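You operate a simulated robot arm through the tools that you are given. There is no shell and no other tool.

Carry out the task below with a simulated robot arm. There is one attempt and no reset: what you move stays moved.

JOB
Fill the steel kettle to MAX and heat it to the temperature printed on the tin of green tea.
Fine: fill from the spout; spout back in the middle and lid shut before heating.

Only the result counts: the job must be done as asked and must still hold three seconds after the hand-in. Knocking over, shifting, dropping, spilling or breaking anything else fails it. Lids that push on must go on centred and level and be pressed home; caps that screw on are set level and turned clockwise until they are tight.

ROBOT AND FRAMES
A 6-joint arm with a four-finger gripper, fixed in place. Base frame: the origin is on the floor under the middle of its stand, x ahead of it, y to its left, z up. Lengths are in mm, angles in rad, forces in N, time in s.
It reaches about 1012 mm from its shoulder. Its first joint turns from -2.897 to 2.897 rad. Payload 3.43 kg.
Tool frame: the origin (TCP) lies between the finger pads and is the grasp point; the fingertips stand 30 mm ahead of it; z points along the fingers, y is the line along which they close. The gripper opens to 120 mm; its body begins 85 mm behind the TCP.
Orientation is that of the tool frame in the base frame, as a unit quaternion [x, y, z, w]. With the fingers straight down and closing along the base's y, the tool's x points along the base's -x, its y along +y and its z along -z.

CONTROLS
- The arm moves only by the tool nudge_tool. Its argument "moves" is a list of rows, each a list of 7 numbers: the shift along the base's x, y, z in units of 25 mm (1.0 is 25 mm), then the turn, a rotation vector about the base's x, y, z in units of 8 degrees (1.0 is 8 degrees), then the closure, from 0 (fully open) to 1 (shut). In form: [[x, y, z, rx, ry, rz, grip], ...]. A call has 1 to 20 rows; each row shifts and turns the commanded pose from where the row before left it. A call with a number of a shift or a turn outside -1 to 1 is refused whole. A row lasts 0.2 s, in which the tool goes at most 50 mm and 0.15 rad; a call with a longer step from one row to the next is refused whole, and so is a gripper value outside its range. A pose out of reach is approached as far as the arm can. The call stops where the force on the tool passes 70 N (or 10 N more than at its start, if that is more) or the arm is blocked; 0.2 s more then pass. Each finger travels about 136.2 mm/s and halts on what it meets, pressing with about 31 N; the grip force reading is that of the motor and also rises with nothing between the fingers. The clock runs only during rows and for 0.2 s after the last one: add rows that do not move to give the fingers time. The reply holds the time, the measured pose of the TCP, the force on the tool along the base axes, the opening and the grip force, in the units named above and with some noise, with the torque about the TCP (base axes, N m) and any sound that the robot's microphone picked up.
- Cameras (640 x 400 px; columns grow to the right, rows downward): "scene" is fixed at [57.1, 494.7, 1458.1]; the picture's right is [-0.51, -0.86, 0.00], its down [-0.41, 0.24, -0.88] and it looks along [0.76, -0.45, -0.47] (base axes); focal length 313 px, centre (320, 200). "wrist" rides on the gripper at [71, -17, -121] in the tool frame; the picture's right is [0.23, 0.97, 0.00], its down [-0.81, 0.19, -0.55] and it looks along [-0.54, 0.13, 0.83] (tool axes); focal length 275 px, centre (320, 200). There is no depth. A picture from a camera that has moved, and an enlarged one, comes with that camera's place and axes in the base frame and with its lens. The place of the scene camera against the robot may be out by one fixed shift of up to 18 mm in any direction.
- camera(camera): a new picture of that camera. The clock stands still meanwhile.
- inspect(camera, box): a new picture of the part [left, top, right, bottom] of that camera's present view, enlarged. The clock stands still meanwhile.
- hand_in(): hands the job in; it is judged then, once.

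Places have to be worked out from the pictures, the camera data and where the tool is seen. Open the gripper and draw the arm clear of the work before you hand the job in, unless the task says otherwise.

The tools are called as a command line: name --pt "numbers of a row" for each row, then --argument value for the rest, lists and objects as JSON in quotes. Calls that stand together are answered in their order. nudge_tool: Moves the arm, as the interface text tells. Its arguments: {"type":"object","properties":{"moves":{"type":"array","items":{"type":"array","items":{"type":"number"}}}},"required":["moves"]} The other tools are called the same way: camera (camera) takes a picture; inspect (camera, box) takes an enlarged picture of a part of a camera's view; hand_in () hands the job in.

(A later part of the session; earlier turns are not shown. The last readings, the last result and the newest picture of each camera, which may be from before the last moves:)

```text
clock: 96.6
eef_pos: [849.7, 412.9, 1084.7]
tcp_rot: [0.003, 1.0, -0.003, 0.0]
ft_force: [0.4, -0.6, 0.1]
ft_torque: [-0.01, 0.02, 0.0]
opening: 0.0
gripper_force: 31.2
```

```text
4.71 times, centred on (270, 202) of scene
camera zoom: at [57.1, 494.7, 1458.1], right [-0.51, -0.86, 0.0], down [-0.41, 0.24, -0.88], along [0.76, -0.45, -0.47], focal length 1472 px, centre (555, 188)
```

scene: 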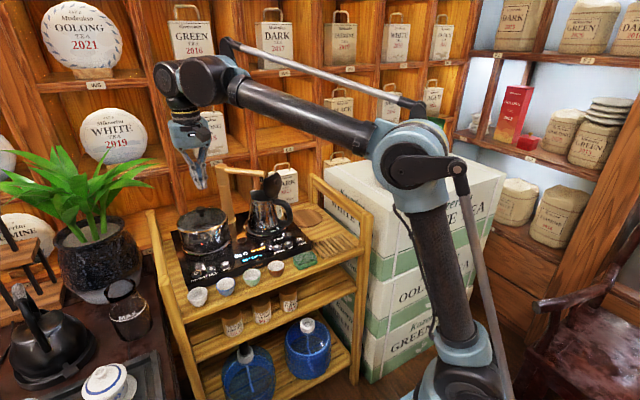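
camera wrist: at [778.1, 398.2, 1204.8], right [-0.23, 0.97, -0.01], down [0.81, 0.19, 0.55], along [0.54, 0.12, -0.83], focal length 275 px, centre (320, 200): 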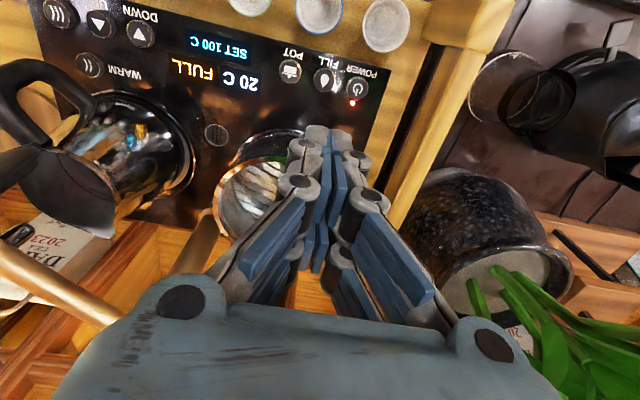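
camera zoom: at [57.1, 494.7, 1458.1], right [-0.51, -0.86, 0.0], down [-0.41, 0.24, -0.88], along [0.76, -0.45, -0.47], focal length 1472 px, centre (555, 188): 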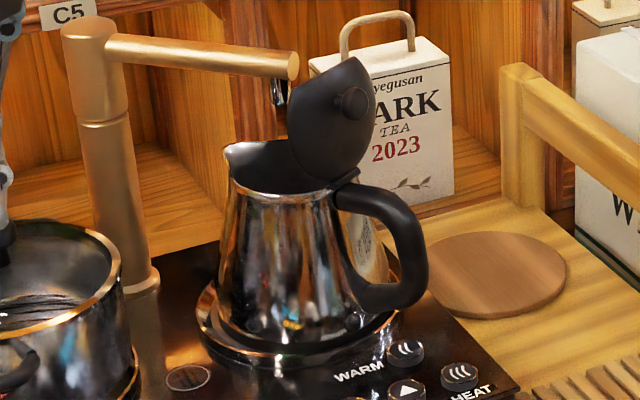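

Display still reads FULL. I descend to hover over FILL.

nudge_tool --pt "-0.08 0.04 -0.95 0 -1 0 1" --pt "-0.08 0.04 -0.95 0 -1 0 1" --pt "0 0 -0.95 0 0 0 1" --pt "0 0 -0.95 0 0 0 1" --pt "0 0 -0.95 0 0 0 1" --pt "0 0 -0.95 0 0 0 1" --pt "0 0 -0.95 0 0 0 1" --pt "0 0 -0.95 0 0 0 1" --pt "0 0 0 0 0 0 1" --pt "0 0 0 0 0 0 1"

inspect --camera "wrist" --box '[240, 40, 430, 200]'

inspect --camera "scene" --box '[190, 230, 270, 290]'

```text
clock: 98.8
eef_pos: [847.2, 413.4, 895.0]
tcp_rot: [0.003, 0.99, -0.004, 0.139]
ft_force: [0.4, 1.2, 0.9]
ft_torque: [-0.05, 0.01, 0.06]
opening: 0.0
gripper_force: 30.5
```

```text
2.50 times, centred on (335, 120) of wrist
camera zoom: at [744.5, 399.4, 990.7], right [-0.21, 0.97, -0.07], down [0.63, 0.19, 0.75], along [0.75, 0.12, -0.65], focal length 688 px, centre (282, 400)
```

zoom: 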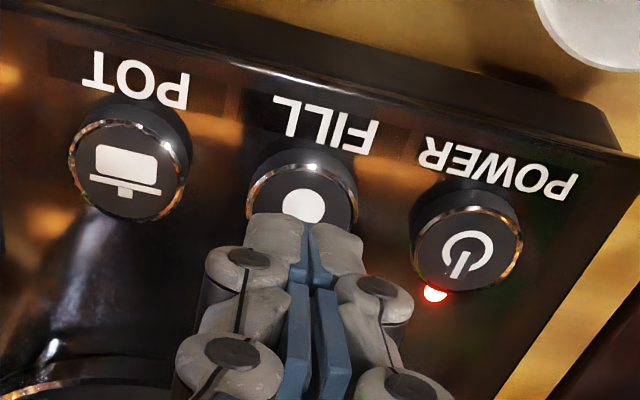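

```text
6.67 times, centred on (230, 260) of scene
camera zoom: at [57.1, 494.7, 1458.1], right [-0.51, -0.86, 0.0], down [-0.41, 0.24, -0.88], along [0.76, -0.45, -0.47], focal length 2085 px, centre (920, -200)
```

zoom: 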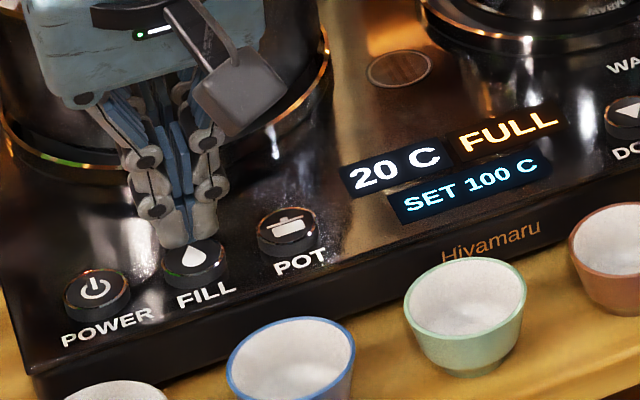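

Tip is aligned over FILL. I press once and immediately read the display: FULL should persist if the kettle is truly at MAX.

nudge_tool --pt "-0.06 0.04 -0.3 0 0 0 1" --pt "0 0 -0.32 0 0 0 1"

inspect --camera "scene" --box '[225, 235, 285, 280]'

```text
clock: 99.4
eef_pos: [844.4, 415.5, 879.7]
tcp_rot: [0.003, 0.99, -0.004, 0.141]
ft_force: [-0.5, 0.3, 2.0]
ft_torque: [-0.03, 0.06, 0.0]
opening: 5.8
gripper_force: 33.3
heard: click
```

```text
8.89 times, centred on (255, 258) of scene
camera zoom: at [57.1, 494.7, 1458.1], right [-0.51, -0.86, 0.0], down [-0.41, 0.24, -0.88], along [0.76, -0.45, -0.47], focal length 2780 px, centre (898, -311)
```

zoom: 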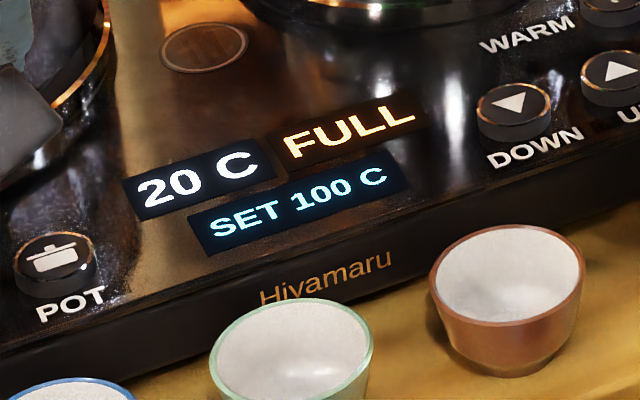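

Click heard and the station stays at FULL, so the kettle is at MAX. Now I go up and over to the spout to bring it back to the middle.

nudge_tool --pt "0 0 0.5 0 0 0 1" --pt "0 0 1 0 0 0 1" --pt "0 0 1 0 1 0 1" --pt "0 0 1 0 1 0 1" --pt "0 0 1 0 0 0 1" --pt "0 0 1 0 0 0 1" --pt "0 0 1 0 0 0 1" --pt "0 0 1 0 0 0 1" --pt "0 0 1 0 0 0 1" --pt "0 0 1 0 0 0 1" --pt "0 0 1 0 0 0 1" --pt "0 0 0.6 0 0 0 0.8" --pt "0.8 -0.95 0 0 0 0.8 0.5" --pt "0.8 -0.95 0 0 0 0.8 0.5" --pt "0.8 -0.95 0 0 0 0.8 0.5" --pt "0.8 -0.95 0 0 0 0.8 0.5" --pt "0.8 -0.95 0 0 0 0.8 0.5" --pt "0.8 -0.95 0 0 0 0.8 0.5" --pt "0.8 -0.95 0 0 0 0.8 0.5" --pt "0.7 -1 0 0 0 0 0.5"

nudge_tool --pt "0 -0.55 0 0 0 0 0.5" --pt "0 0 0 0 0 0 0.5"

camera --camera "wrist"

inspect --camera "scene" --box '[225, 235, 285, 280]'

```text
clock: 103.6
eef_pos: [1002.9, 224.9, 1157.3]
tcp_rot: [-0.381, 0.925, -0.003, 0.002]
ft_force: [-0.8, 0.2, -0.2]
ft_torque: [0.0, -0.06, 0.01]
opening: 60.1
gripper_force: 0.0
```

```text
clock: 104.2
eef_pos: [1003.8, 209.6, 1155.1]
tcp_rot: [-0.378, 0.926, -0.003, 0.003]
ft_force: [0.4, -1.1, 0.1]
ft_torque: [0.0, 0.04, -0.02]
opening: 60.2
gripper_force: 0.0
```

```text
taken
camera wrist: at [963.2, 148.8, 1276.3], right [-0.85, 0.53, -0.01], down [0.44, 0.71, 0.55], along [0.3, 0.46, -0.83], focal length 275 px, centre (320, 200)
```

wrist: 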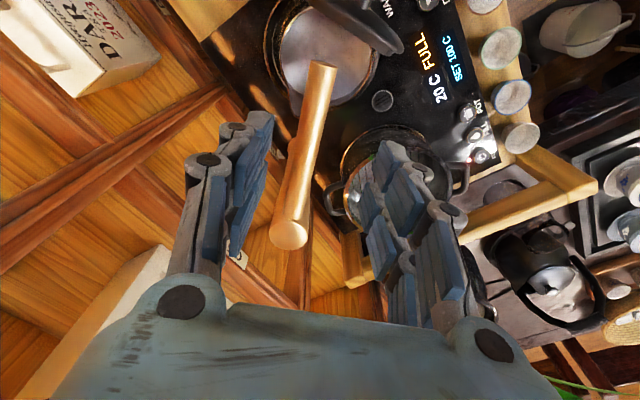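

```text
8.89 times, centred on (255, 258) of scene
camera zoom: at [57.1, 494.7, 1458.1], right [-0.51, -0.86, 0.0], down [-0.41, 0.24, -0.88], along [0.76, -0.45, -0.47], focal length 2780 px, centre (898, -311)
```

zoom: 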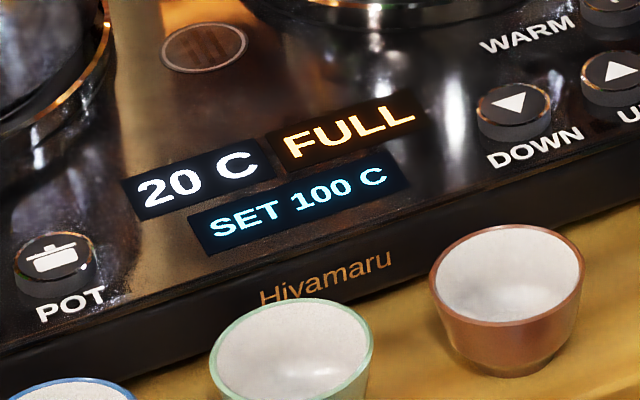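

The tool is over the spout as before. I descend astride it and close to 24 mm.

nudge_tool --pt "0 0 -0.8 0 0 0 0.5" --pt "0 0 -0.8 0 0 0 0.5" --pt "0 0 -0.8 0 0 0 0.5" --pt "0 0 -0.8 0 0 0 0.5" --pt "0 0 -0.8 0 0 0 0.5" --pt "0 0 0 0 0 0 0.5" --pt "0 0 0 0 0 0 0.65" --pt "0 0 0 0 0 0 0.75" --pt "0 0 0 0 0 0 0.8" --pt "0 0 0 0 0 0 0.8"

camera --camera "wrist"

```text
clock: 106.4
eef_pos: [1002.0, 210.1, 1055.8]
tcp_rot: [-0.379, 0.925, -0.003, 0.003]
ft_force: [-0.3, -0.3, -0.4]
ft_torque: [-0.02, 0.01, -0.02]
opening: 24.3
gripper_force: 0.3
```

```text
taken
camera wrist: at [961.9, 148.8, 1175.7], right [-0.85, 0.53, -0.01], down [0.44, 0.71, 0.55], along [0.3, 0.46, -0.83], focal length 275 px, centre (320, 200)
```

wrist: 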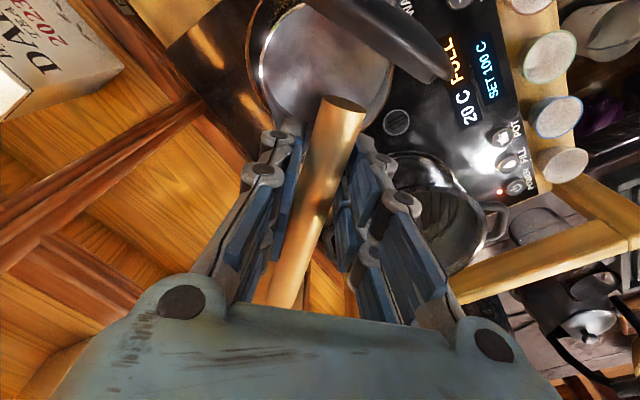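

I swing the spout back along the same arc to the middle.

nudge_tool --pt "-0.256 0.28 0 0 0 -0.625 0.8" --pt "-0.231 0.301 0 0 0 -0.625 0.8" --pt "-0.204 0.32 0 0 0 -0.625 0.8" --pt "-0.175 0.336 0 0 0 -0.625 0.8" --pt "-0.145 0.35 0 0 0 -0.625 0.8" --pt "-0.114 0.362 0 0 0 -0.625 0.8" --pt "-0.082 0.37 0 0 0 -0.625 0.8" --pt "-0.05 0.376 0 0 0 -0.625 0.8" --pt "-0.016 0.379 0 0 0 -0.625 0.8" --pt "0 0 0 0 0 0 0.8" --pt "0 0 0 0 0 0 0.8"

camera --camera "wrist"

inspect --camera "scene" --box '[195, 120, 315, 230]'

```text
clock: 108.8
eef_pos: [970.2, 286.6, 1054.6]
tcp_rot: [0.005, 1.0, -0.004, 0.0]
ft_force: [0.1, 0.1, 0.7]
ft_torque: [-0.01, 0.01, 0.05]
opening: 23.8
gripper_force: 0.0
```

```text
taken
camera wrist: at [898.0, 272.1, 1176.1], right [-0.22, 0.97, -0.01], down [0.81, 0.19, 0.55], along [0.54, 0.12, -0.83], focal length 275 px, centre (320, 200)
```

wrist: 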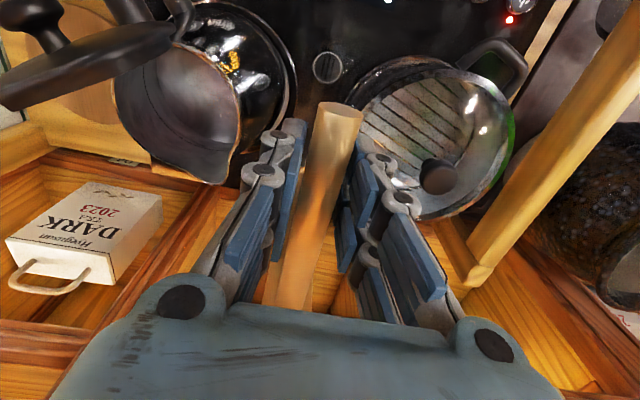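

```text
3.64 times, centred on (255, 175) of scene
camera zoom: at [57.1, 494.7, 1458.1], right [-0.51, -0.86, 0.0], down [-0.41, 0.24, -0.88], along [0.76, -0.45, -0.47], focal length 1137 px, centre (556, 291)
```

zoom: 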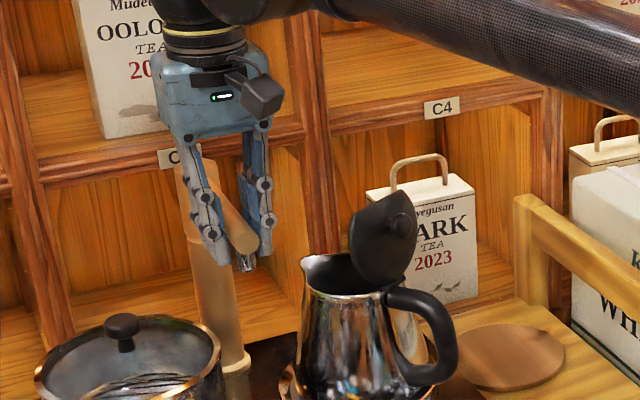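

Back near the middle with the same look as originally. I squeeze lightly so the spout centres exactly between the fingers at y≈286.5.

nudge_tool --pt "0 0 0 0 0 0 0.83" --pt "0 0 0 0 0 0 0.86" --pt "0 0 0 0 0 0 0.9" --pt "0 0 0 0 0 0 0.9"

inspect --camera "wrist" --box '[220, 80, 420, 320]'

```text
clock: 109.8
eef_pos: [969.4, 287.0, 1056.0]
tcp_rot: [0.004, 1.0, -0.003, 0.0]
ft_force: [2.9, 8.9, 2.1]
ft_torque: [0.08, -0.27, 1.06]
opening: 19.6
gripper_force: 44.9
```

```text
1.67 times, centred on (320, 200) of wrist
camera zoom: at [898.0, 272.5, 1176.0], right [-0.22, 0.97, -0.01], down [0.81, 0.19, 0.55], along [0.54, 0.12, -0.83], focal length 459 px, centre (320, 200)
```

zoom: 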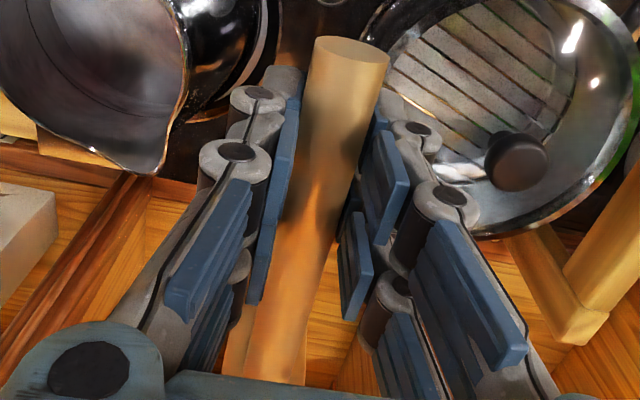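

Spout gripped at ≈0.4° of straight. I release it and lift off, then verify from above that it points straight along −x.

nudge_tool --pt "0 0 0 0 0 0 0.8" --pt "0 0 0 0 0 0 0.65" --pt "0 0 0 0 0 0 0.45" --pt "0 0 0 0 0 0 0.45" --pt "0 0 0.8 0 0 0 0.45" --pt "0 0 0.8 0 0 0 0.45" --pt "0 0 0.8 0 0 0 0.45" --pt "0 0 0.8 0 0 0 0.45" --pt "-0.65 0 0.8 0 0 0 0.45" --pt "-0.65 0 0 0 0 0 0.3" --pt "0 0 0 0 0 0 0.3" --pt "0 0 0 0 0 0 0.3"

camera --camera "wrist"

inspect --camera "scene" --box '[195, 120, 315, 230]'

```text
clock: 112.4
eef_pos: [938.4, 286.3, 1155.7]
tcp_rot: [0.004, 1.0, -0.002, 0.0]
ft_force: [-0.5, -0.9, -0.2]
ft_torque: [0.0, 0.0, -0.01]
opening: 84.0
gripper_force: 0.0
```

```text
taken
camera wrist: at [865.9, 271.7, 1276.1], right [-0.22, 0.97, -0.01], down [0.81, 0.19, 0.55], along [0.54, 0.12, -0.83], focal length 275 px, centre (320, 200)
```

wrist: 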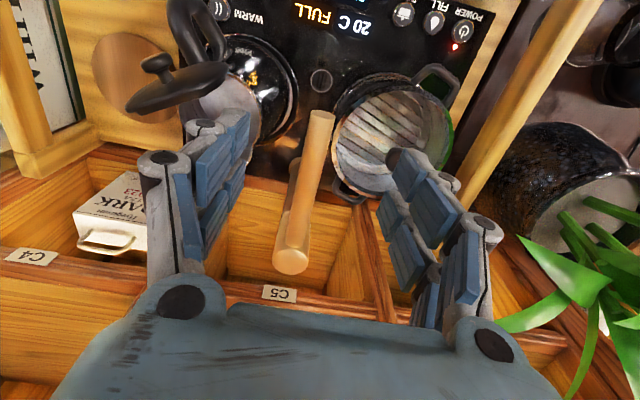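

```text
3.64 times, centred on (255, 175) of scene
camera zoom: at [57.1, 494.7, 1458.1], right [-0.51, -0.86, 0.0], down [-0.41, 0.24, -0.88], along [0.76, -0.45, -0.47], focal length 1137 px, centre (556, 291)
```

zoom: 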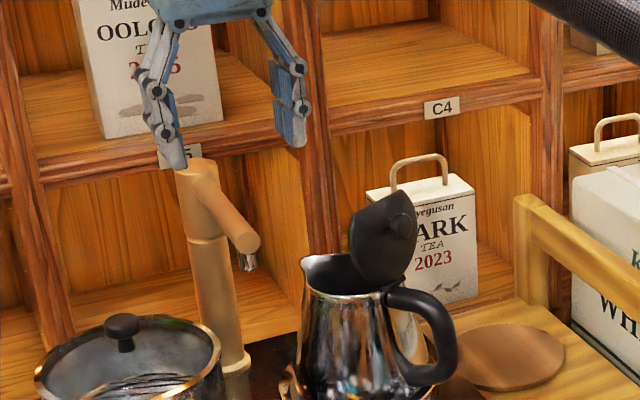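

Spout is back in the middle (same picture as originally). Next the lid: I bring the closed fingers, turned 28°, behind the open lid to push it over and shut.

nudge_tool --pt "-0.6 -0.6 0 0 0 0.9 0.6" --pt "-0.6 -0.9 0 0 0 0.9 1" --pt "-0.6 -0.95 0 0 0 0.9 1" --pt "-0.5 -0.95 0 0 0 0.8 1" --pt "0 -0.95 0 0 0 0 1" --pt "0 -0.95 0 0 0 0 1" --pt "0 -0.95 0 0 0 0 1" --pt "0 0 -0.9 0 0 0 1" --pt "0 0 -0.9 0 0 0 1" --pt "0 0 0 0 0 0 1" --pt "0 0 0 0 0 0 1"

camera --camera "wrist"

inspect --camera "scene" --box '[225, 130, 325, 235]'

```text
clock: 114.8
eef_pos: [880.1, 130.5, 1111.3]
tcp_rot: [-0.237, 0.971, -0.003, 0.0]
ft_force: [-1.5, 0.2, 0.3]
ft_torque: [0.02, 0.04, 0.01]
opening: 0.0
gripper_force: 31.0
```

```text
taken
camera wrist: at [823.7, 84.8, 1231.6], right [-0.65, 0.76, -0.01], down [0.63, 0.55, 0.55], along [0.42, 0.36, -0.83], focal length 275 px, centre (320, 200)
```

wrist: 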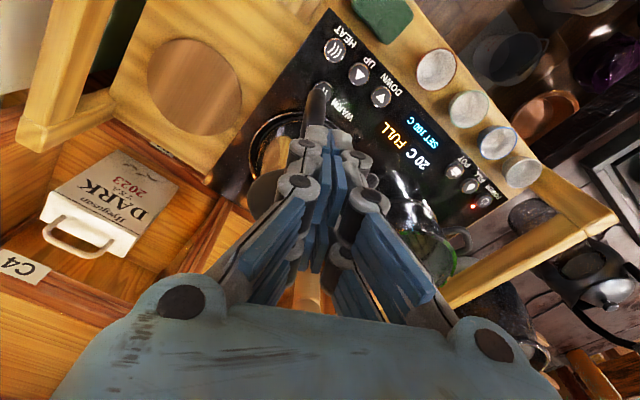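

```text
3.81 times, centred on (275, 182) of scene
camera zoom: at [57.1, 494.7, 1458.1], right [-0.51, -0.86, 0.0], down [-0.41, 0.24, -0.88], along [0.76, -0.45, -0.47], focal length 1191 px, centre (491, 267)
```

zoom: 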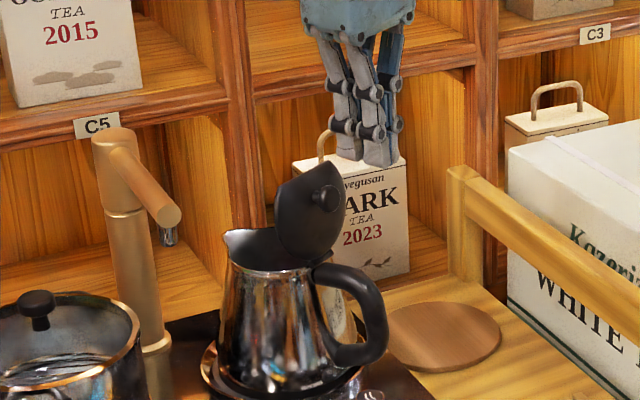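

Fingers are behind the lid at d≈−65 mm. I lower to tip z≈1048 (just above the knob level) and move slowly toward the lid.

nudge_tool --pt "0 0 -0.66 0 0 0 1" --pt "0 0 -0.66 0 0 0 1" --pt "0 0 0 0 0 0 1" --pt "0.352 0.191 0 0 0 0 1" --pt "0.352 0.191 0 0 0 0 1" --pt "0 0 0 0 0 0 1"

inspect --camera "scene" --box '[225, 130, 325, 235]'

camera --camera "wrist"

```text
clock: 116.2
eef_pos: [897.4, 139.4, 1079.7]
tcp_rot: [-0.238, 0.971, -0.003, 0.001]
ft_force: [0.0, -0.2, 0.1]
ft_torque: [-0.02, -0.02, 0.04]
opening: 0.0
gripper_force: 30.8
```

```text
3.81 times, centred on (275, 182) of scene
camera zoom: at [57.1, 494.7, 1458.1], right [-0.51, -0.86, 0.0], down [-0.41, 0.24, -0.88], along [0.76, -0.45, -0.47], focal length 1191 px, centre (491, 267)
```

zoom: 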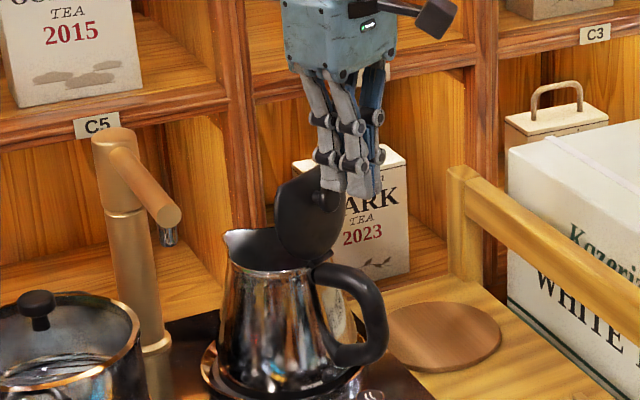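

```text
taken
camera wrist: at [841.7, 93.3, 1198.8], right [-0.65, 0.76, -0.01], down [0.63, 0.55, 0.55], along [0.42, 0.36, -0.83], focal length 275 px, centre (320, 200)
```

wrist: 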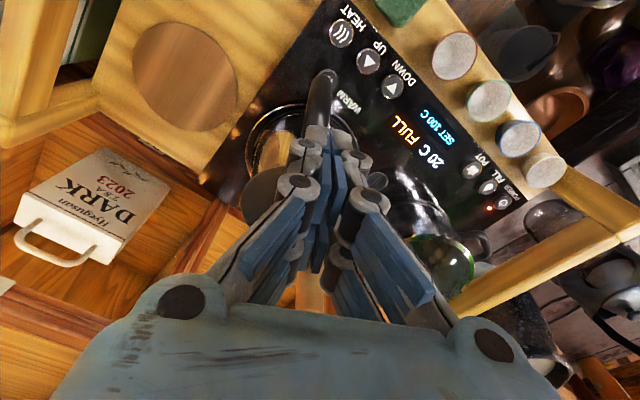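

I push on toward +d in 10 mm steps and watch the lid.

nudge_tool --pt "0.352 0.191 0 0 0 0 1" --pt "0.352 0.191 0 0 0 0 1" --pt "0.352 0.191 0 0 0 0 1" --pt "0 0 0 0 0 0 1"

inspect --camera "scene" --box '[225, 130, 325, 235]'

```text
clock: 117.2
eef_pos: [924.9, 153.8, 1077.2]
tcp_rot: [-0.237, 0.971, -0.003, 0.001]
ft_force: [0.2, 0.6, -0.7]
ft_torque: [0.0, -0.01, -0.03]
opening: 0.1
gripper_force: 30.8
```

```text
3.81 times, centred on (275, 182) of scene
camera zoom: at [57.1, 494.7, 1458.1], right [-0.51, -0.86, 0.0], down [-0.41, 0.24, -0.88], along [0.76, -0.45, -0.47], focal length 1191 px, centre (491, 267)
```

zoom: 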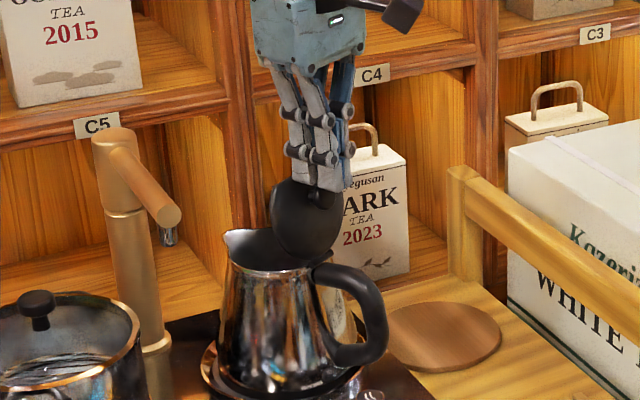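

The lid begins to swing forward with practically no force. I keep pushing.

nudge_tool --pt "0.352 0.191 0 0 0 0 1" --pt "0.352 0.191 0 0 0 0 1" --pt "0.352 0.191 0 0 0 0 1" --pt "0 0 0 0 0 0 1"

inspect --camera "scene" --box '[225, 130, 325, 235]'

```text
clock: 118.2
eef_pos: [951.7, 169.0, 1077.0]
tcp_rot: [-0.237, 0.971, -0.003, 0.0]
ft_force: [0.4, -0.2, -0.2]
ft_torque: [0.0, 0.01, 0.0]
opening: 0.0
gripper_force: 31.0
```

```text
3.81 times, centred on (275, 182) of scene
camera zoom: at [57.1, 494.7, 1458.1], right [-0.51, -0.86, 0.0], down [-0.41, 0.24, -0.88], along [0.76, -0.45, -0.47], focal length 1191 px, centre (491, 267)
```

zoom: 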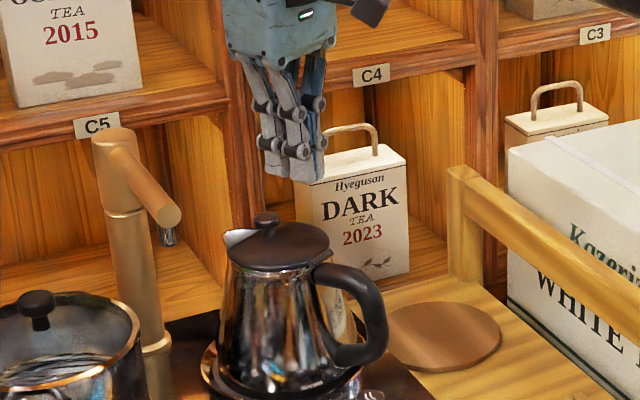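

The lid fell shut. I move above the knob and check the lid's seating from the wrist camera.

nudge_tool --pt "0.5 0.2 0.3 0 0 0 0.5" --pt "0.5 0.2 0 0 0 0 0.3" --pt "0 0 0 0 0 0 0.2" --pt "0 0 0 0 0 0 0.2"

camera --camera "wrist"

inspect --camera "scene" --box '[240, 170, 300, 225]'

```text
clock: 119.2
eef_pos: [975.9, 178.0, 1085.2]
tcp_rot: [-0.239, 0.971, -0.004, 0.0]
ft_force: [-0.2, 0.0, 0.2]
ft_torque: [0.02, 0.03, -0.01]
opening: 96.1
gripper_force: 0.0
```

```text
taken
camera wrist: at [919.5, 131.7, 1205.8], right [-0.65, 0.76, -0.01], down [0.63, 0.55, 0.55], along [0.42, 0.36, -0.83], focal length 275 px, centre (320, 200)
```

wrist: 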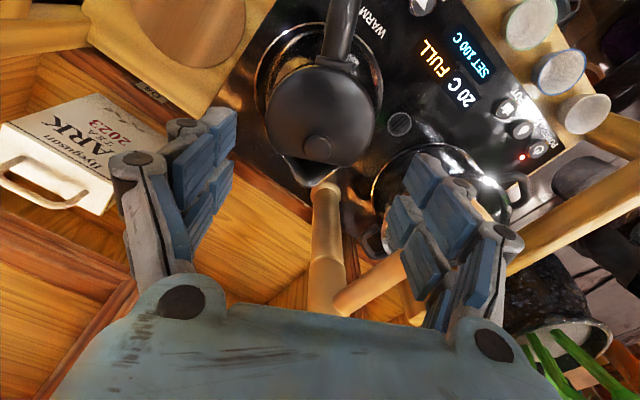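

```text
7.27 times, centred on (270, 198) of scene
camera zoom: at [57.1, 494.7, 1458.1], right [-0.51, -0.86, 0.0], down [-0.41, 0.24, -0.88], along [0.76, -0.45, -0.47], focal length 2274 px, centre (684, 218)
```

zoom: 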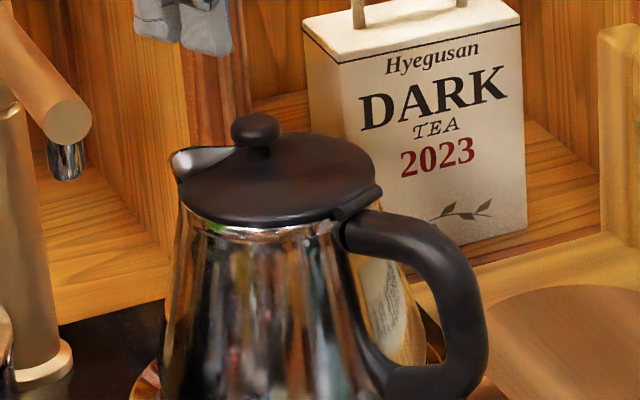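

Lid looks shut and level. I press it home gently with the closed fingertips on the knob at (989,185).

nudge_tool --pt "0.54 0.29 0 0 0 0 0.6" --pt "0 0 -0.5 0 0 0 1" --pt "0 0 -0.5 0 0 0 1" --pt "0 0 -0.5 0 0 0 1" --pt "0 0 -0.4 0 0 0 1" --pt "0 0 0 0 0 0 1" --pt "0 0 0 0 0 0 1"

inspect --camera "scene" --box '[230, 155, 310, 225]'

```text
clock: 120.8
eef_pos: [989.3, 185.9, 1037.2]
tcp_rot: [-0.238, 0.971, -0.003, 0.001]
ft_force: [0.9, -0.7, 0.1]
ft_torque: [0.0, 0.0, -0.03]
opening: 0.0
gripper_force: 31.3
```

```text
5.71 times, centred on (270, 190) of scene
camera zoom: at [57.1, 494.7, 1458.1], right [-0.51, -0.86, 0.0], down [-0.41, 0.24, -0.88], along [0.76, -0.45, -0.47], focal length 1787 px, centre (606, 257)
```

zoom: 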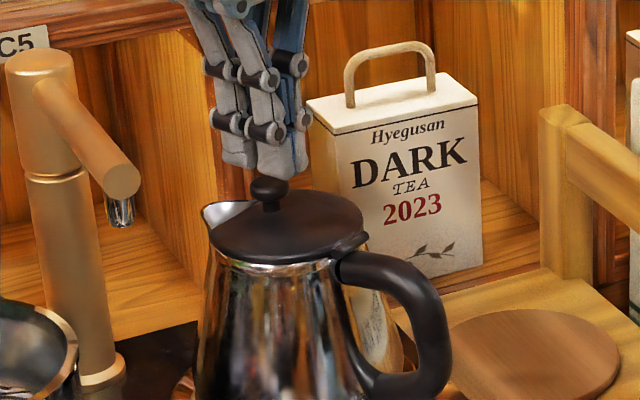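

I lower slowly until contact.

nudge_tool --pt "0 0 -0.12 0 0 0 1" --pt "0 0 -0.12 0 0 0 1" --pt "0 0 -0.08 0 0 0 1" --pt "0 0 0 0 0 0 1"

```text
clock: 121.8
eef_pos: [988.0, 186.2, 1030.5]
tcp_rot: [-0.238, 0.971, -0.002, 0.001]
ft_force: [0.6, -0.5, -0.2]
ft_torque: [0.03, -0.02, 0.0]
opening: 0.1
gripper_force: 30.9
```

nudge_tool --pt "0 0 -0.06 0 0 0 1" --pt "0 0 -0.06 0 0 0 1" --pt "0 0 0 0 0 0 1"

```text
clock: 122.6
eef_pos: [989.4, 186.9, 1027.1]
tcp_rot: [-0.237, 0.972, -0.003, 0.002]
ft_force: [4.7, 0.9, 13.4]
ft_torque: [-0.01, -0.1, 0.01]
opening: 6.1
gripper_force: 31.0
```

Contact with 13 N: the lid is pressed home. I rise, turn back to straight, and go to hover over the DOWN button.

nudge_tool --pt "0 0 0.5 0 0 0 1" --pt "0 0 1 0 0 0 1" --pt "0 0 1 0 0 0 1" --pt "0 0 1 0 0 0 1" --pt "0 0 0.6 0 0 0 1" --pt "-0.9 0.1 0 0 0 -0.9 1" --pt "-0.9 0.1 0 0 0 -0.9 1" --pt "-0.9 0.1 0 0 0 -0.9 1" --pt "-0.9 0.1 0 0 0 -0.75 1" --pt "-0.9 0.1 0 0 0 0 1" --pt "-0.9 0.1 0 0 -1 0 1" --pt "-0.1 0 -0.8 0 -1 0 1" --pt "0 0 -1 0 0 0 1" --pt "0 0 -1 0 0 0 1" --pt "0 0 -1 0 0 0 1" --pt "0 0 0 0 0 0 1" --pt "0 0 0 0 0 0 1"

camera --camera "wrist"

inspect --camera "scene" --box '[225, 180, 315, 265]'

```text
clock: 126.2
eef_pos: [851.7, 202.2, 1033.0]
tcp_rot: [0.001, 0.99, -0.003, 0.14]
ft_force: [0.1, -0.5, -0.6]
ft_torque: [-0.01, 0.0, 0.0]
opening: 0.3
gripper_force: 30.7
```

```text
taken
camera wrist: at [749.7, 187.1, 1130.2], right [-0.22, 0.97, -0.07], down [0.63, 0.2, 0.75], along [0.75, 0.12, -0.65], focal length 275 px, centre (320, 200)
```

wrist: 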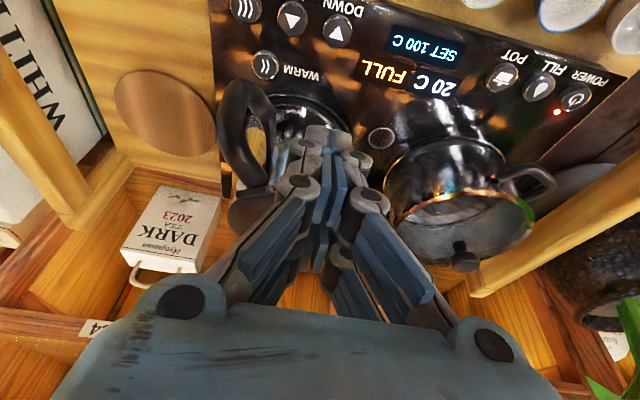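

```text
4.71 times, centred on (270, 222) of scene
camera zoom: at [57.1, 494.7, 1458.1], right [-0.51, -0.86, 0.0], down [-0.41, 0.24, -0.88], along [0.76, -0.45, -0.47], focal length 1472 px, centre (555, 94)
```

zoom: 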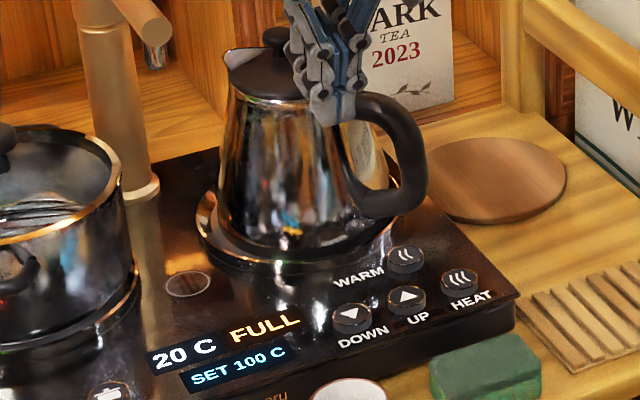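

DOWN is at (839,202). I align and descend to hover just above it.

nudge_tool --pt "-0.25 0 -0.9 0 0 0 1" --pt "0 0 -0.95 0 0 0 1" --pt "0 0 -0.95 0 0 0 1" --pt "0 0 -0.95 0 0 0 1" --pt "0 0 -0.95 0 0 0 1" --pt "0 0 -0.9 0 0 0 1" --pt "0 0 0 0 0 0 1" --pt "0 0 0 0 0 0 1"

inspect --camera "wrist" --box '[240, 40, 430, 200]'

inspect --camera "scene" --box '[235, 205, 315, 265]'

```text
clock: 128.0
eef_pos: [847.5, 200.4, 894.3]
tcp_rot: [0.001, 0.99, -0.004, 0.14]
ft_force: [0.4, 0.0, -0.6]
ft_torque: [0.03, 0.05, -0.01]
opening: 0.2
gripper_force: 30.7
```

```text
2.50 times, centred on (335, 120) of wrist
camera zoom: at [744.8, 185.2, 990.8], right [-0.22, 0.97, -0.07], down [0.63, 0.2, 0.75], along [0.75, 0.12, -0.65], focal length 688 px, centre (282, 400)
```

zoom: 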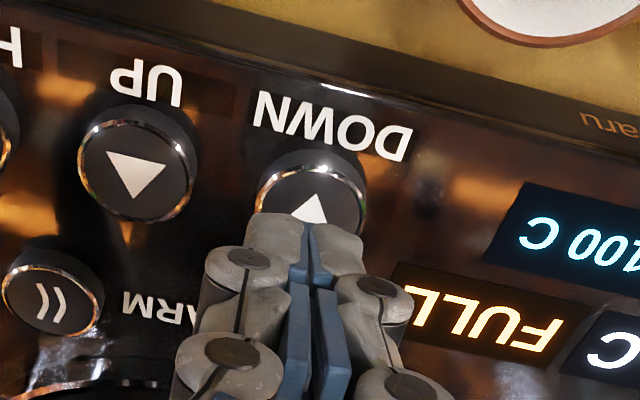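

```text
6.67 times, centred on (275, 235) of scene
camera zoom: at [57.1, 494.7, 1458.1], right [-0.51, -0.86, 0.0], down [-0.41, 0.24, -0.88], along [0.76, -0.45, -0.47], focal length 2085 px, centre (620, -33)
```

zoom: 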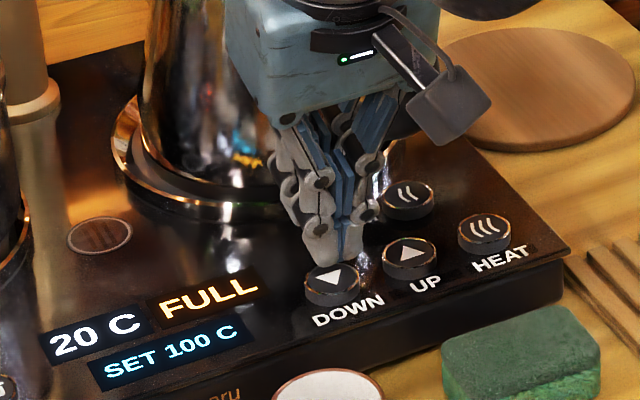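

Aligned over DOWN. I press once and read the display.

nudge_tool --pt "-0.08 0.06 -0.3 0 0 0 1" --pt "0 0 -0.32 0 0 0 1" --pt "0 0 0.26 0 0 0 1" --pt "0 0 0 0 0 0 1"

inspect --camera "scene" --box '[225, 220, 305, 275]'

```text
clock: 129.0
eef_pos: [843.3, 202.2, 885.7]
tcp_rot: [0.002, 0.99, -0.003, 0.139]
ft_force: [-0.1, 0.2, 0.6]
ft_torque: [-0.02, 0.02, 0.03]
opening: 0.0
gripper_force: 32.6
heard: click
```

```text
7.27 times, centred on (265, 248) of scene
camera zoom: at [57.1, 494.7, 1458.1], right [-0.51, -0.86, 0.0], down [-0.41, 0.24, -0.88], along [0.76, -0.45, -0.47], focal length 2274 px, centre (720, -146)
```

zoom: 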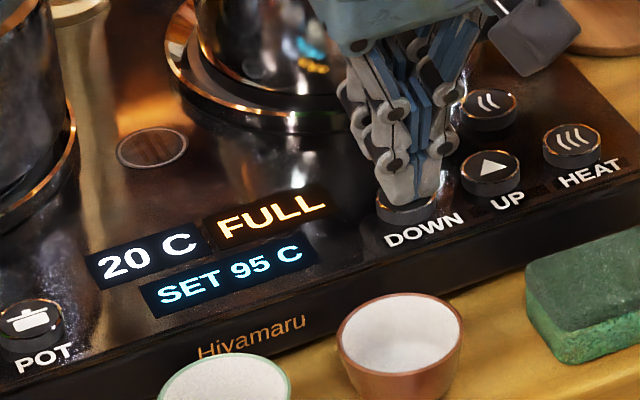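

SET shows 95 C after one press. For HEAT the kettle handle is close behind, so I tilt further to 40° and come in low from the front: back off, tilt, and shift to y≈118.

nudge_tool --pt "-0.5 0 0.6 0 0 0 1" --pt "-0.5 0 0.6 0 -1 0 1" --pt "-0.5 0 0.6 0 -1 0 1" --pt "0 -0.4 0 0 -1 0 1" --pt "0 -0.9 0 0 0 0 1" --pt "0 -0.9 0 0 0 0 1" --pt "0 -0.9 0 0 0 0 1" --pt "0 -0.26 0 0 0 0 1" --pt "0 0 0 0 0 0 1" --pt "0 0 0 0 0 0 1"

camera --camera "wrist"

inspect --camera "scene" --box '[235, 190, 325, 265]'

```text
clock: 131.2
eef_pos: [807.0, 118.9, 929.7]
tcp_rot: [0.002, 0.94, -0.003, 0.342]
ft_force: [-0.5, -0.6, 0.4]
ft_torque: [0.02, 0.01, -0.01]
opening: 0.0
gripper_force: 33.7
```

```text
taken
camera wrist: at [673.8, 104.0, 976.2], right [-0.17, 0.97, -0.15], down [0.27, 0.2, 0.94], along [0.95, 0.12, -0.29], focal length 275 px, centre (320, 200)
```

wrist: 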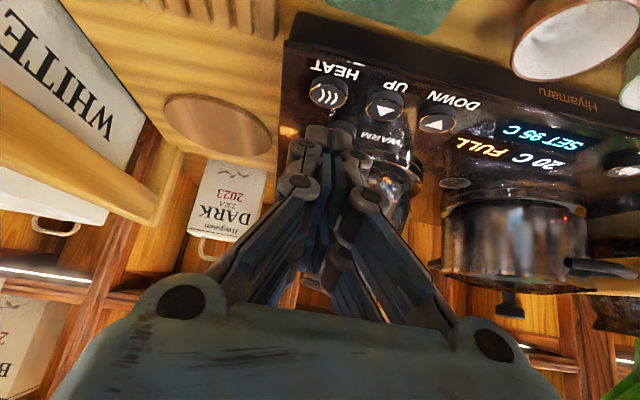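

```text
5.33 times, centred on (280, 228) of scene
camera zoom: at [57.1, 494.7, 1458.1], right [-0.51, -0.86, 0.0], down [-0.41, 0.24, -0.88], along [0.76, -0.45, -0.47], focal length 1668 px, centre (533, 53)
```

zoom: 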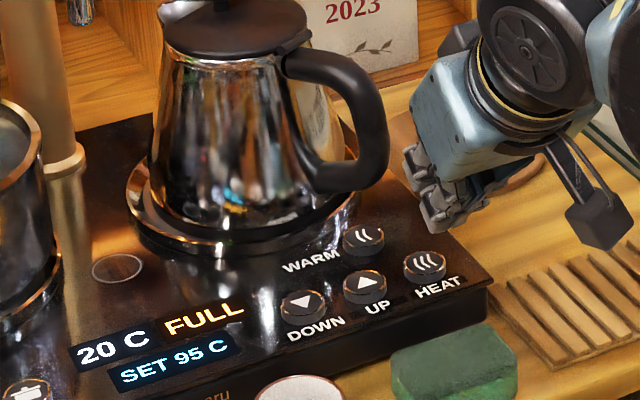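

HEAT is at (838,119). I lower in front of it and then move forward over it at low height.

nudge_tool --pt "0 0 -0.65 0 0 0 1" --pt "0 0 -0.65 0 0 0 1" --pt "0.5 0 0 0 0 0 1" --pt "0.5 0 0 0 0 0 1" --pt "0 0 0 0 0 0 1" --pt "0 0 0 0 0 0 1"

inspect --camera "wrist" --box '[230, 40, 430, 200]'

inspect --camera "scene" --box '[245, 200, 325, 260]'

```text
clock: 132.6
eef_pos: [831.8, 118.3, 898.6]
tcp_rot: [0.003, 0.94, -0.004, 0.342]
ft_force: [-0.3, 0.2, 0.0]
ft_torque: [0.02, 0.01, -0.01]
opening: 0.0
gripper_force: 33.1
```

```text
2.50 times, centred on (330, 120) of wrist
camera zoom: at [698.9, 103.4, 945.2], right [-0.17, 0.97, -0.15], down [0.27, 0.2, 0.94], along [0.95, 0.12, -0.29], focal length 688 px, centre (295, 400)
```

zoom: 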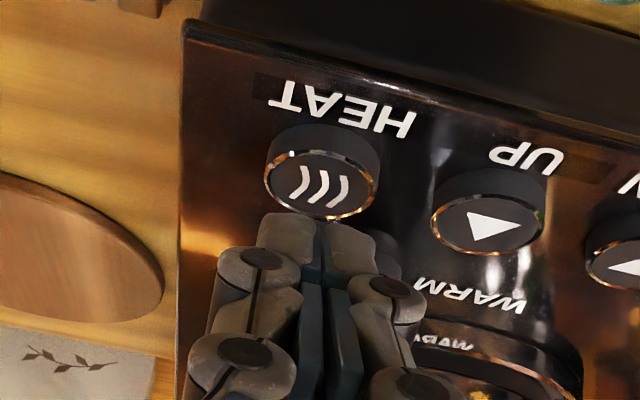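

```text
6.67 times, centred on (285, 230) of scene
camera zoom: at [57.1, 494.7, 1458.1], right [-0.51, -0.86, 0.0], down [-0.41, 0.24, -0.88], along [0.76, -0.45, -0.47], focal length 2085 px, centre (553, 0)
```

zoom: 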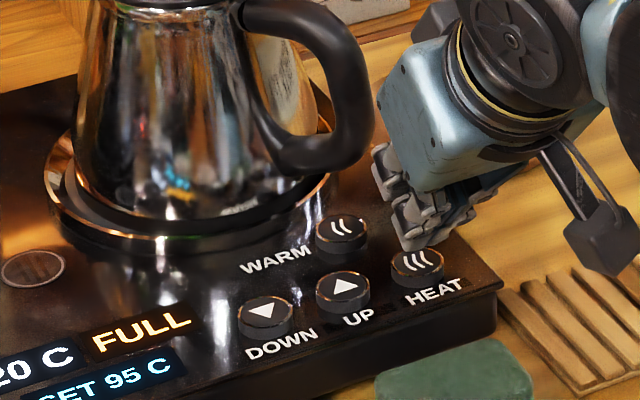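

The tip edge is over HEAT (contact would be 2–3 mm in front of its centre). Before pressing, lid is shut and spout is central. I press down in steps.

nudge_tool --pt "0 0 -0.35 0 0 0 1" --pt "0 0 -0.25 0 0 0 1" --pt "0 0 -0.08 0 0 0 1"

inspect --camera "scene" --box '[225, 215, 315, 275]'

```text
clock: 133.4
eef_pos: [831.0, 117.5, 881.1]
tcp_rot: [0.003, 0.939, -0.004, 0.343]
ft_force: [-0.3, 1.0, 4.9]
ft_torque: [0.06, 0.05, 0.01]
opening: 6.1
gripper_force: 33.5
heard: click
```

```text
6.67 times, centred on (270, 245) of scene
camera zoom: at [57.1, 494.7, 1458.1], right [-0.51, -0.86, 0.0], down [-0.41, 0.24, -0.88], along [0.76, -0.45, -0.47], focal length 2085 px, centre (653, -100)
```

zoom: 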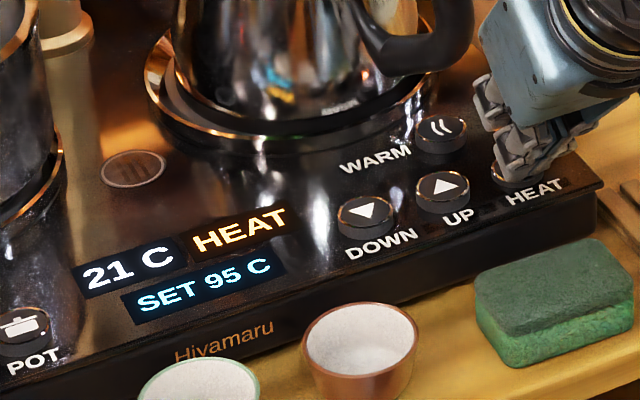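

HEAT is on and the water shows 21 C. I lift off and back away from the panel while it heats.

nudge_tool --pt "0 0 0.35 0 0 0 1" --pt "-0.6 0 0.5 0 0 0 1" --pt "-0.8 0 0.8 0 0 0 1" --pt "-0.8 0 0.9 0 1 0 1" --pt "-0.8 0 0.9 0 1 0 1" --pt "-0.8 0 0.9 0 1 0 1" --pt "-0.5 0 1 0 1 0 1" --pt "-0.5 0 1 0 1 0 0.8" --pt "-0.5 0 1 0 0 0 0.5" --pt "-0.5 0 1 0 0 0 0.2" --pt "0 0 0 0 0 0 0" --pt "0 0 0 0 0 0 0"

camera --camera "scene"

inspect --camera "scene" --box '[215, 165, 315, 275]'

```text
clock: 136.0
eef_pos: [684.4, 118.0, 1088.6]
tcp_rot: [0.001, 1.0, -0.004, -0.001]
ft_force: [-0.6, 0.2, 0.7]
ft_torque: [0.03, -0.01, 0.0]
opening: 119.8
gripper_force: 0.0
```

```text
taken
```

scene: 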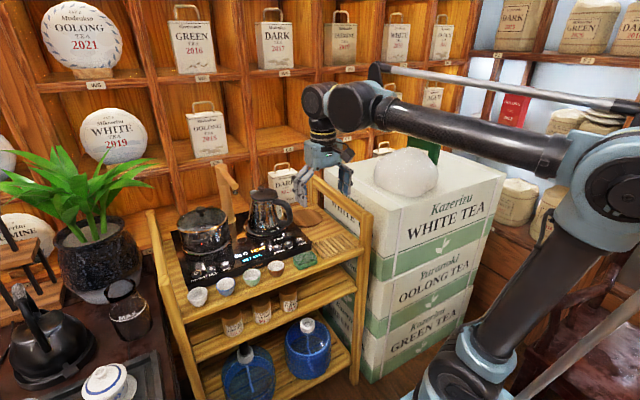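

```text
3.64 times, centred on (265, 220) of scene
camera zoom: at [57.1, 494.7, 1458.1], right [-0.51, -0.86, 0.0], down [-0.41, 0.24, -0.88], along [0.76, -0.45, -0.47], focal length 1137 px, centre (520, 127)
```

zoom: 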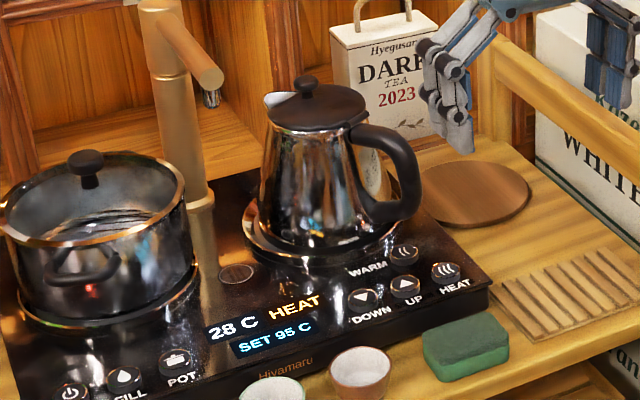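

Heating at ≈2.7 C/s (28 C now). I draw the arm farther back toward its starting pose while waiting.

nudge_tool --pt "-0.8 -0.3 0.8 0 0 0 0" --pt "-0.8 -0.3 0.8 0 0 0 0" --pt "-0.8 -0.3 0.8 0 0 0 0" --pt "-0.8 -0.3 0.8 0 0 0 0" --pt "-0.8 -0.3 0.8 0 0 0 0" --pt "-0.8 -0.3 0.8 0 0 0 0" --pt "-0.8 -0.3 0.8 0 0 0 0" --pt "0 0 0 0 0 0 0" --pt "0 0 0 0 0 0 0" --pt "0 0 0 0 0 0 0" --pt "0 0 0 0 0 0 0" --pt "0 0 0 0 0 0 0" --pt "0 0 0 0 0 0 0" --pt "0 0 0 0 0 0 0" --pt "0 0 0 0 0 0 0" --pt "0 0 0 0 0 0 0" --pt "0 0 0 0 0 0 0" --pt "0 0 0 0 0 0 0" --pt "0 0 0 0 0 0 0" --pt "0 0 0 0 0 0 0"

nudge_tool --pt "0 0 0 0 0 0 0" --pt "0 0 0 0 0 0 0" --pt "0 0 0 0 0 0 0" --pt "0 0 0 0 0 0 0" --pt "0 0 0 0 0 0 0" --pt "0 0 0 0 0 0 0" --pt "0 0 0 0 0 0 0" --pt "0 0 0 0 0 0 0" --pt "0 0 0 0 0 0 0" --pt "0 0 0 0 0 0 0" --pt "0 0 0 0 0 0 0" --pt "0 0 0 0 0 0 0" --pt "0 0 0 0 0 0 0" --pt "0 0 0 0 0 0 0" --pt "0 0 0 0 0 0 0" --pt "0 0 0 0 0 0 0" --pt "0 0 0 0 0 0 0" --pt "0 0 0 0 0 0 0" --pt "0 0 0 0 0 0 0" --pt "0 0 0 0 0 0 0"

inspect --camera "scene" --box '[215, 165, 315, 275]'

```text
clock: 140.2
eef_pos: [546.2, 65.2, 1229.7]
tcp_rot: [0.002, 1.0, -0.003, 0.0]
ft_force: [-0.4, -0.3, -0.3]
ft_torque: [-0.01, 0.01, 0.01]
opening: 120.1
gripper_force: 0.1
```

```text
clock: 144.4
eef_pos: [547.6, 65.8, 1230.4]
tcp_rot: [0.0, 1.0, -0.003, 0.001]
ft_force: [0.0, 0.2, 0.1]
ft_torque: [-0.01, -0.01, 0.0]
opening: 120.1
gripper_force: 0.0
```

```text
3.64 times, centred on (265, 220) of scene
camera zoom: at [57.1, 494.7, 1458.1], right [-0.51, -0.86, 0.0], down [-0.41, 0.24, -0.88], along [0.76, -0.45, -0.47], focal length 1137 px, centre (520, 127)
```

zoom: 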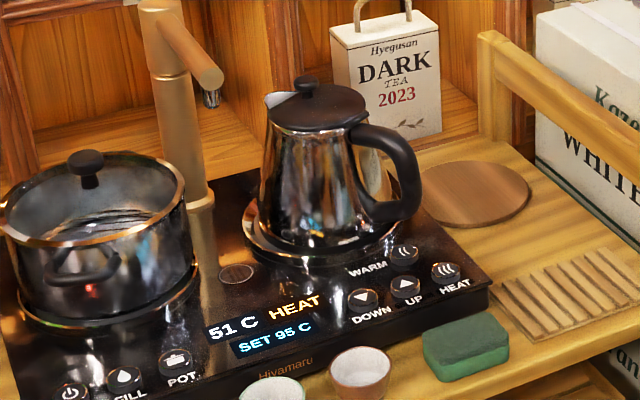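

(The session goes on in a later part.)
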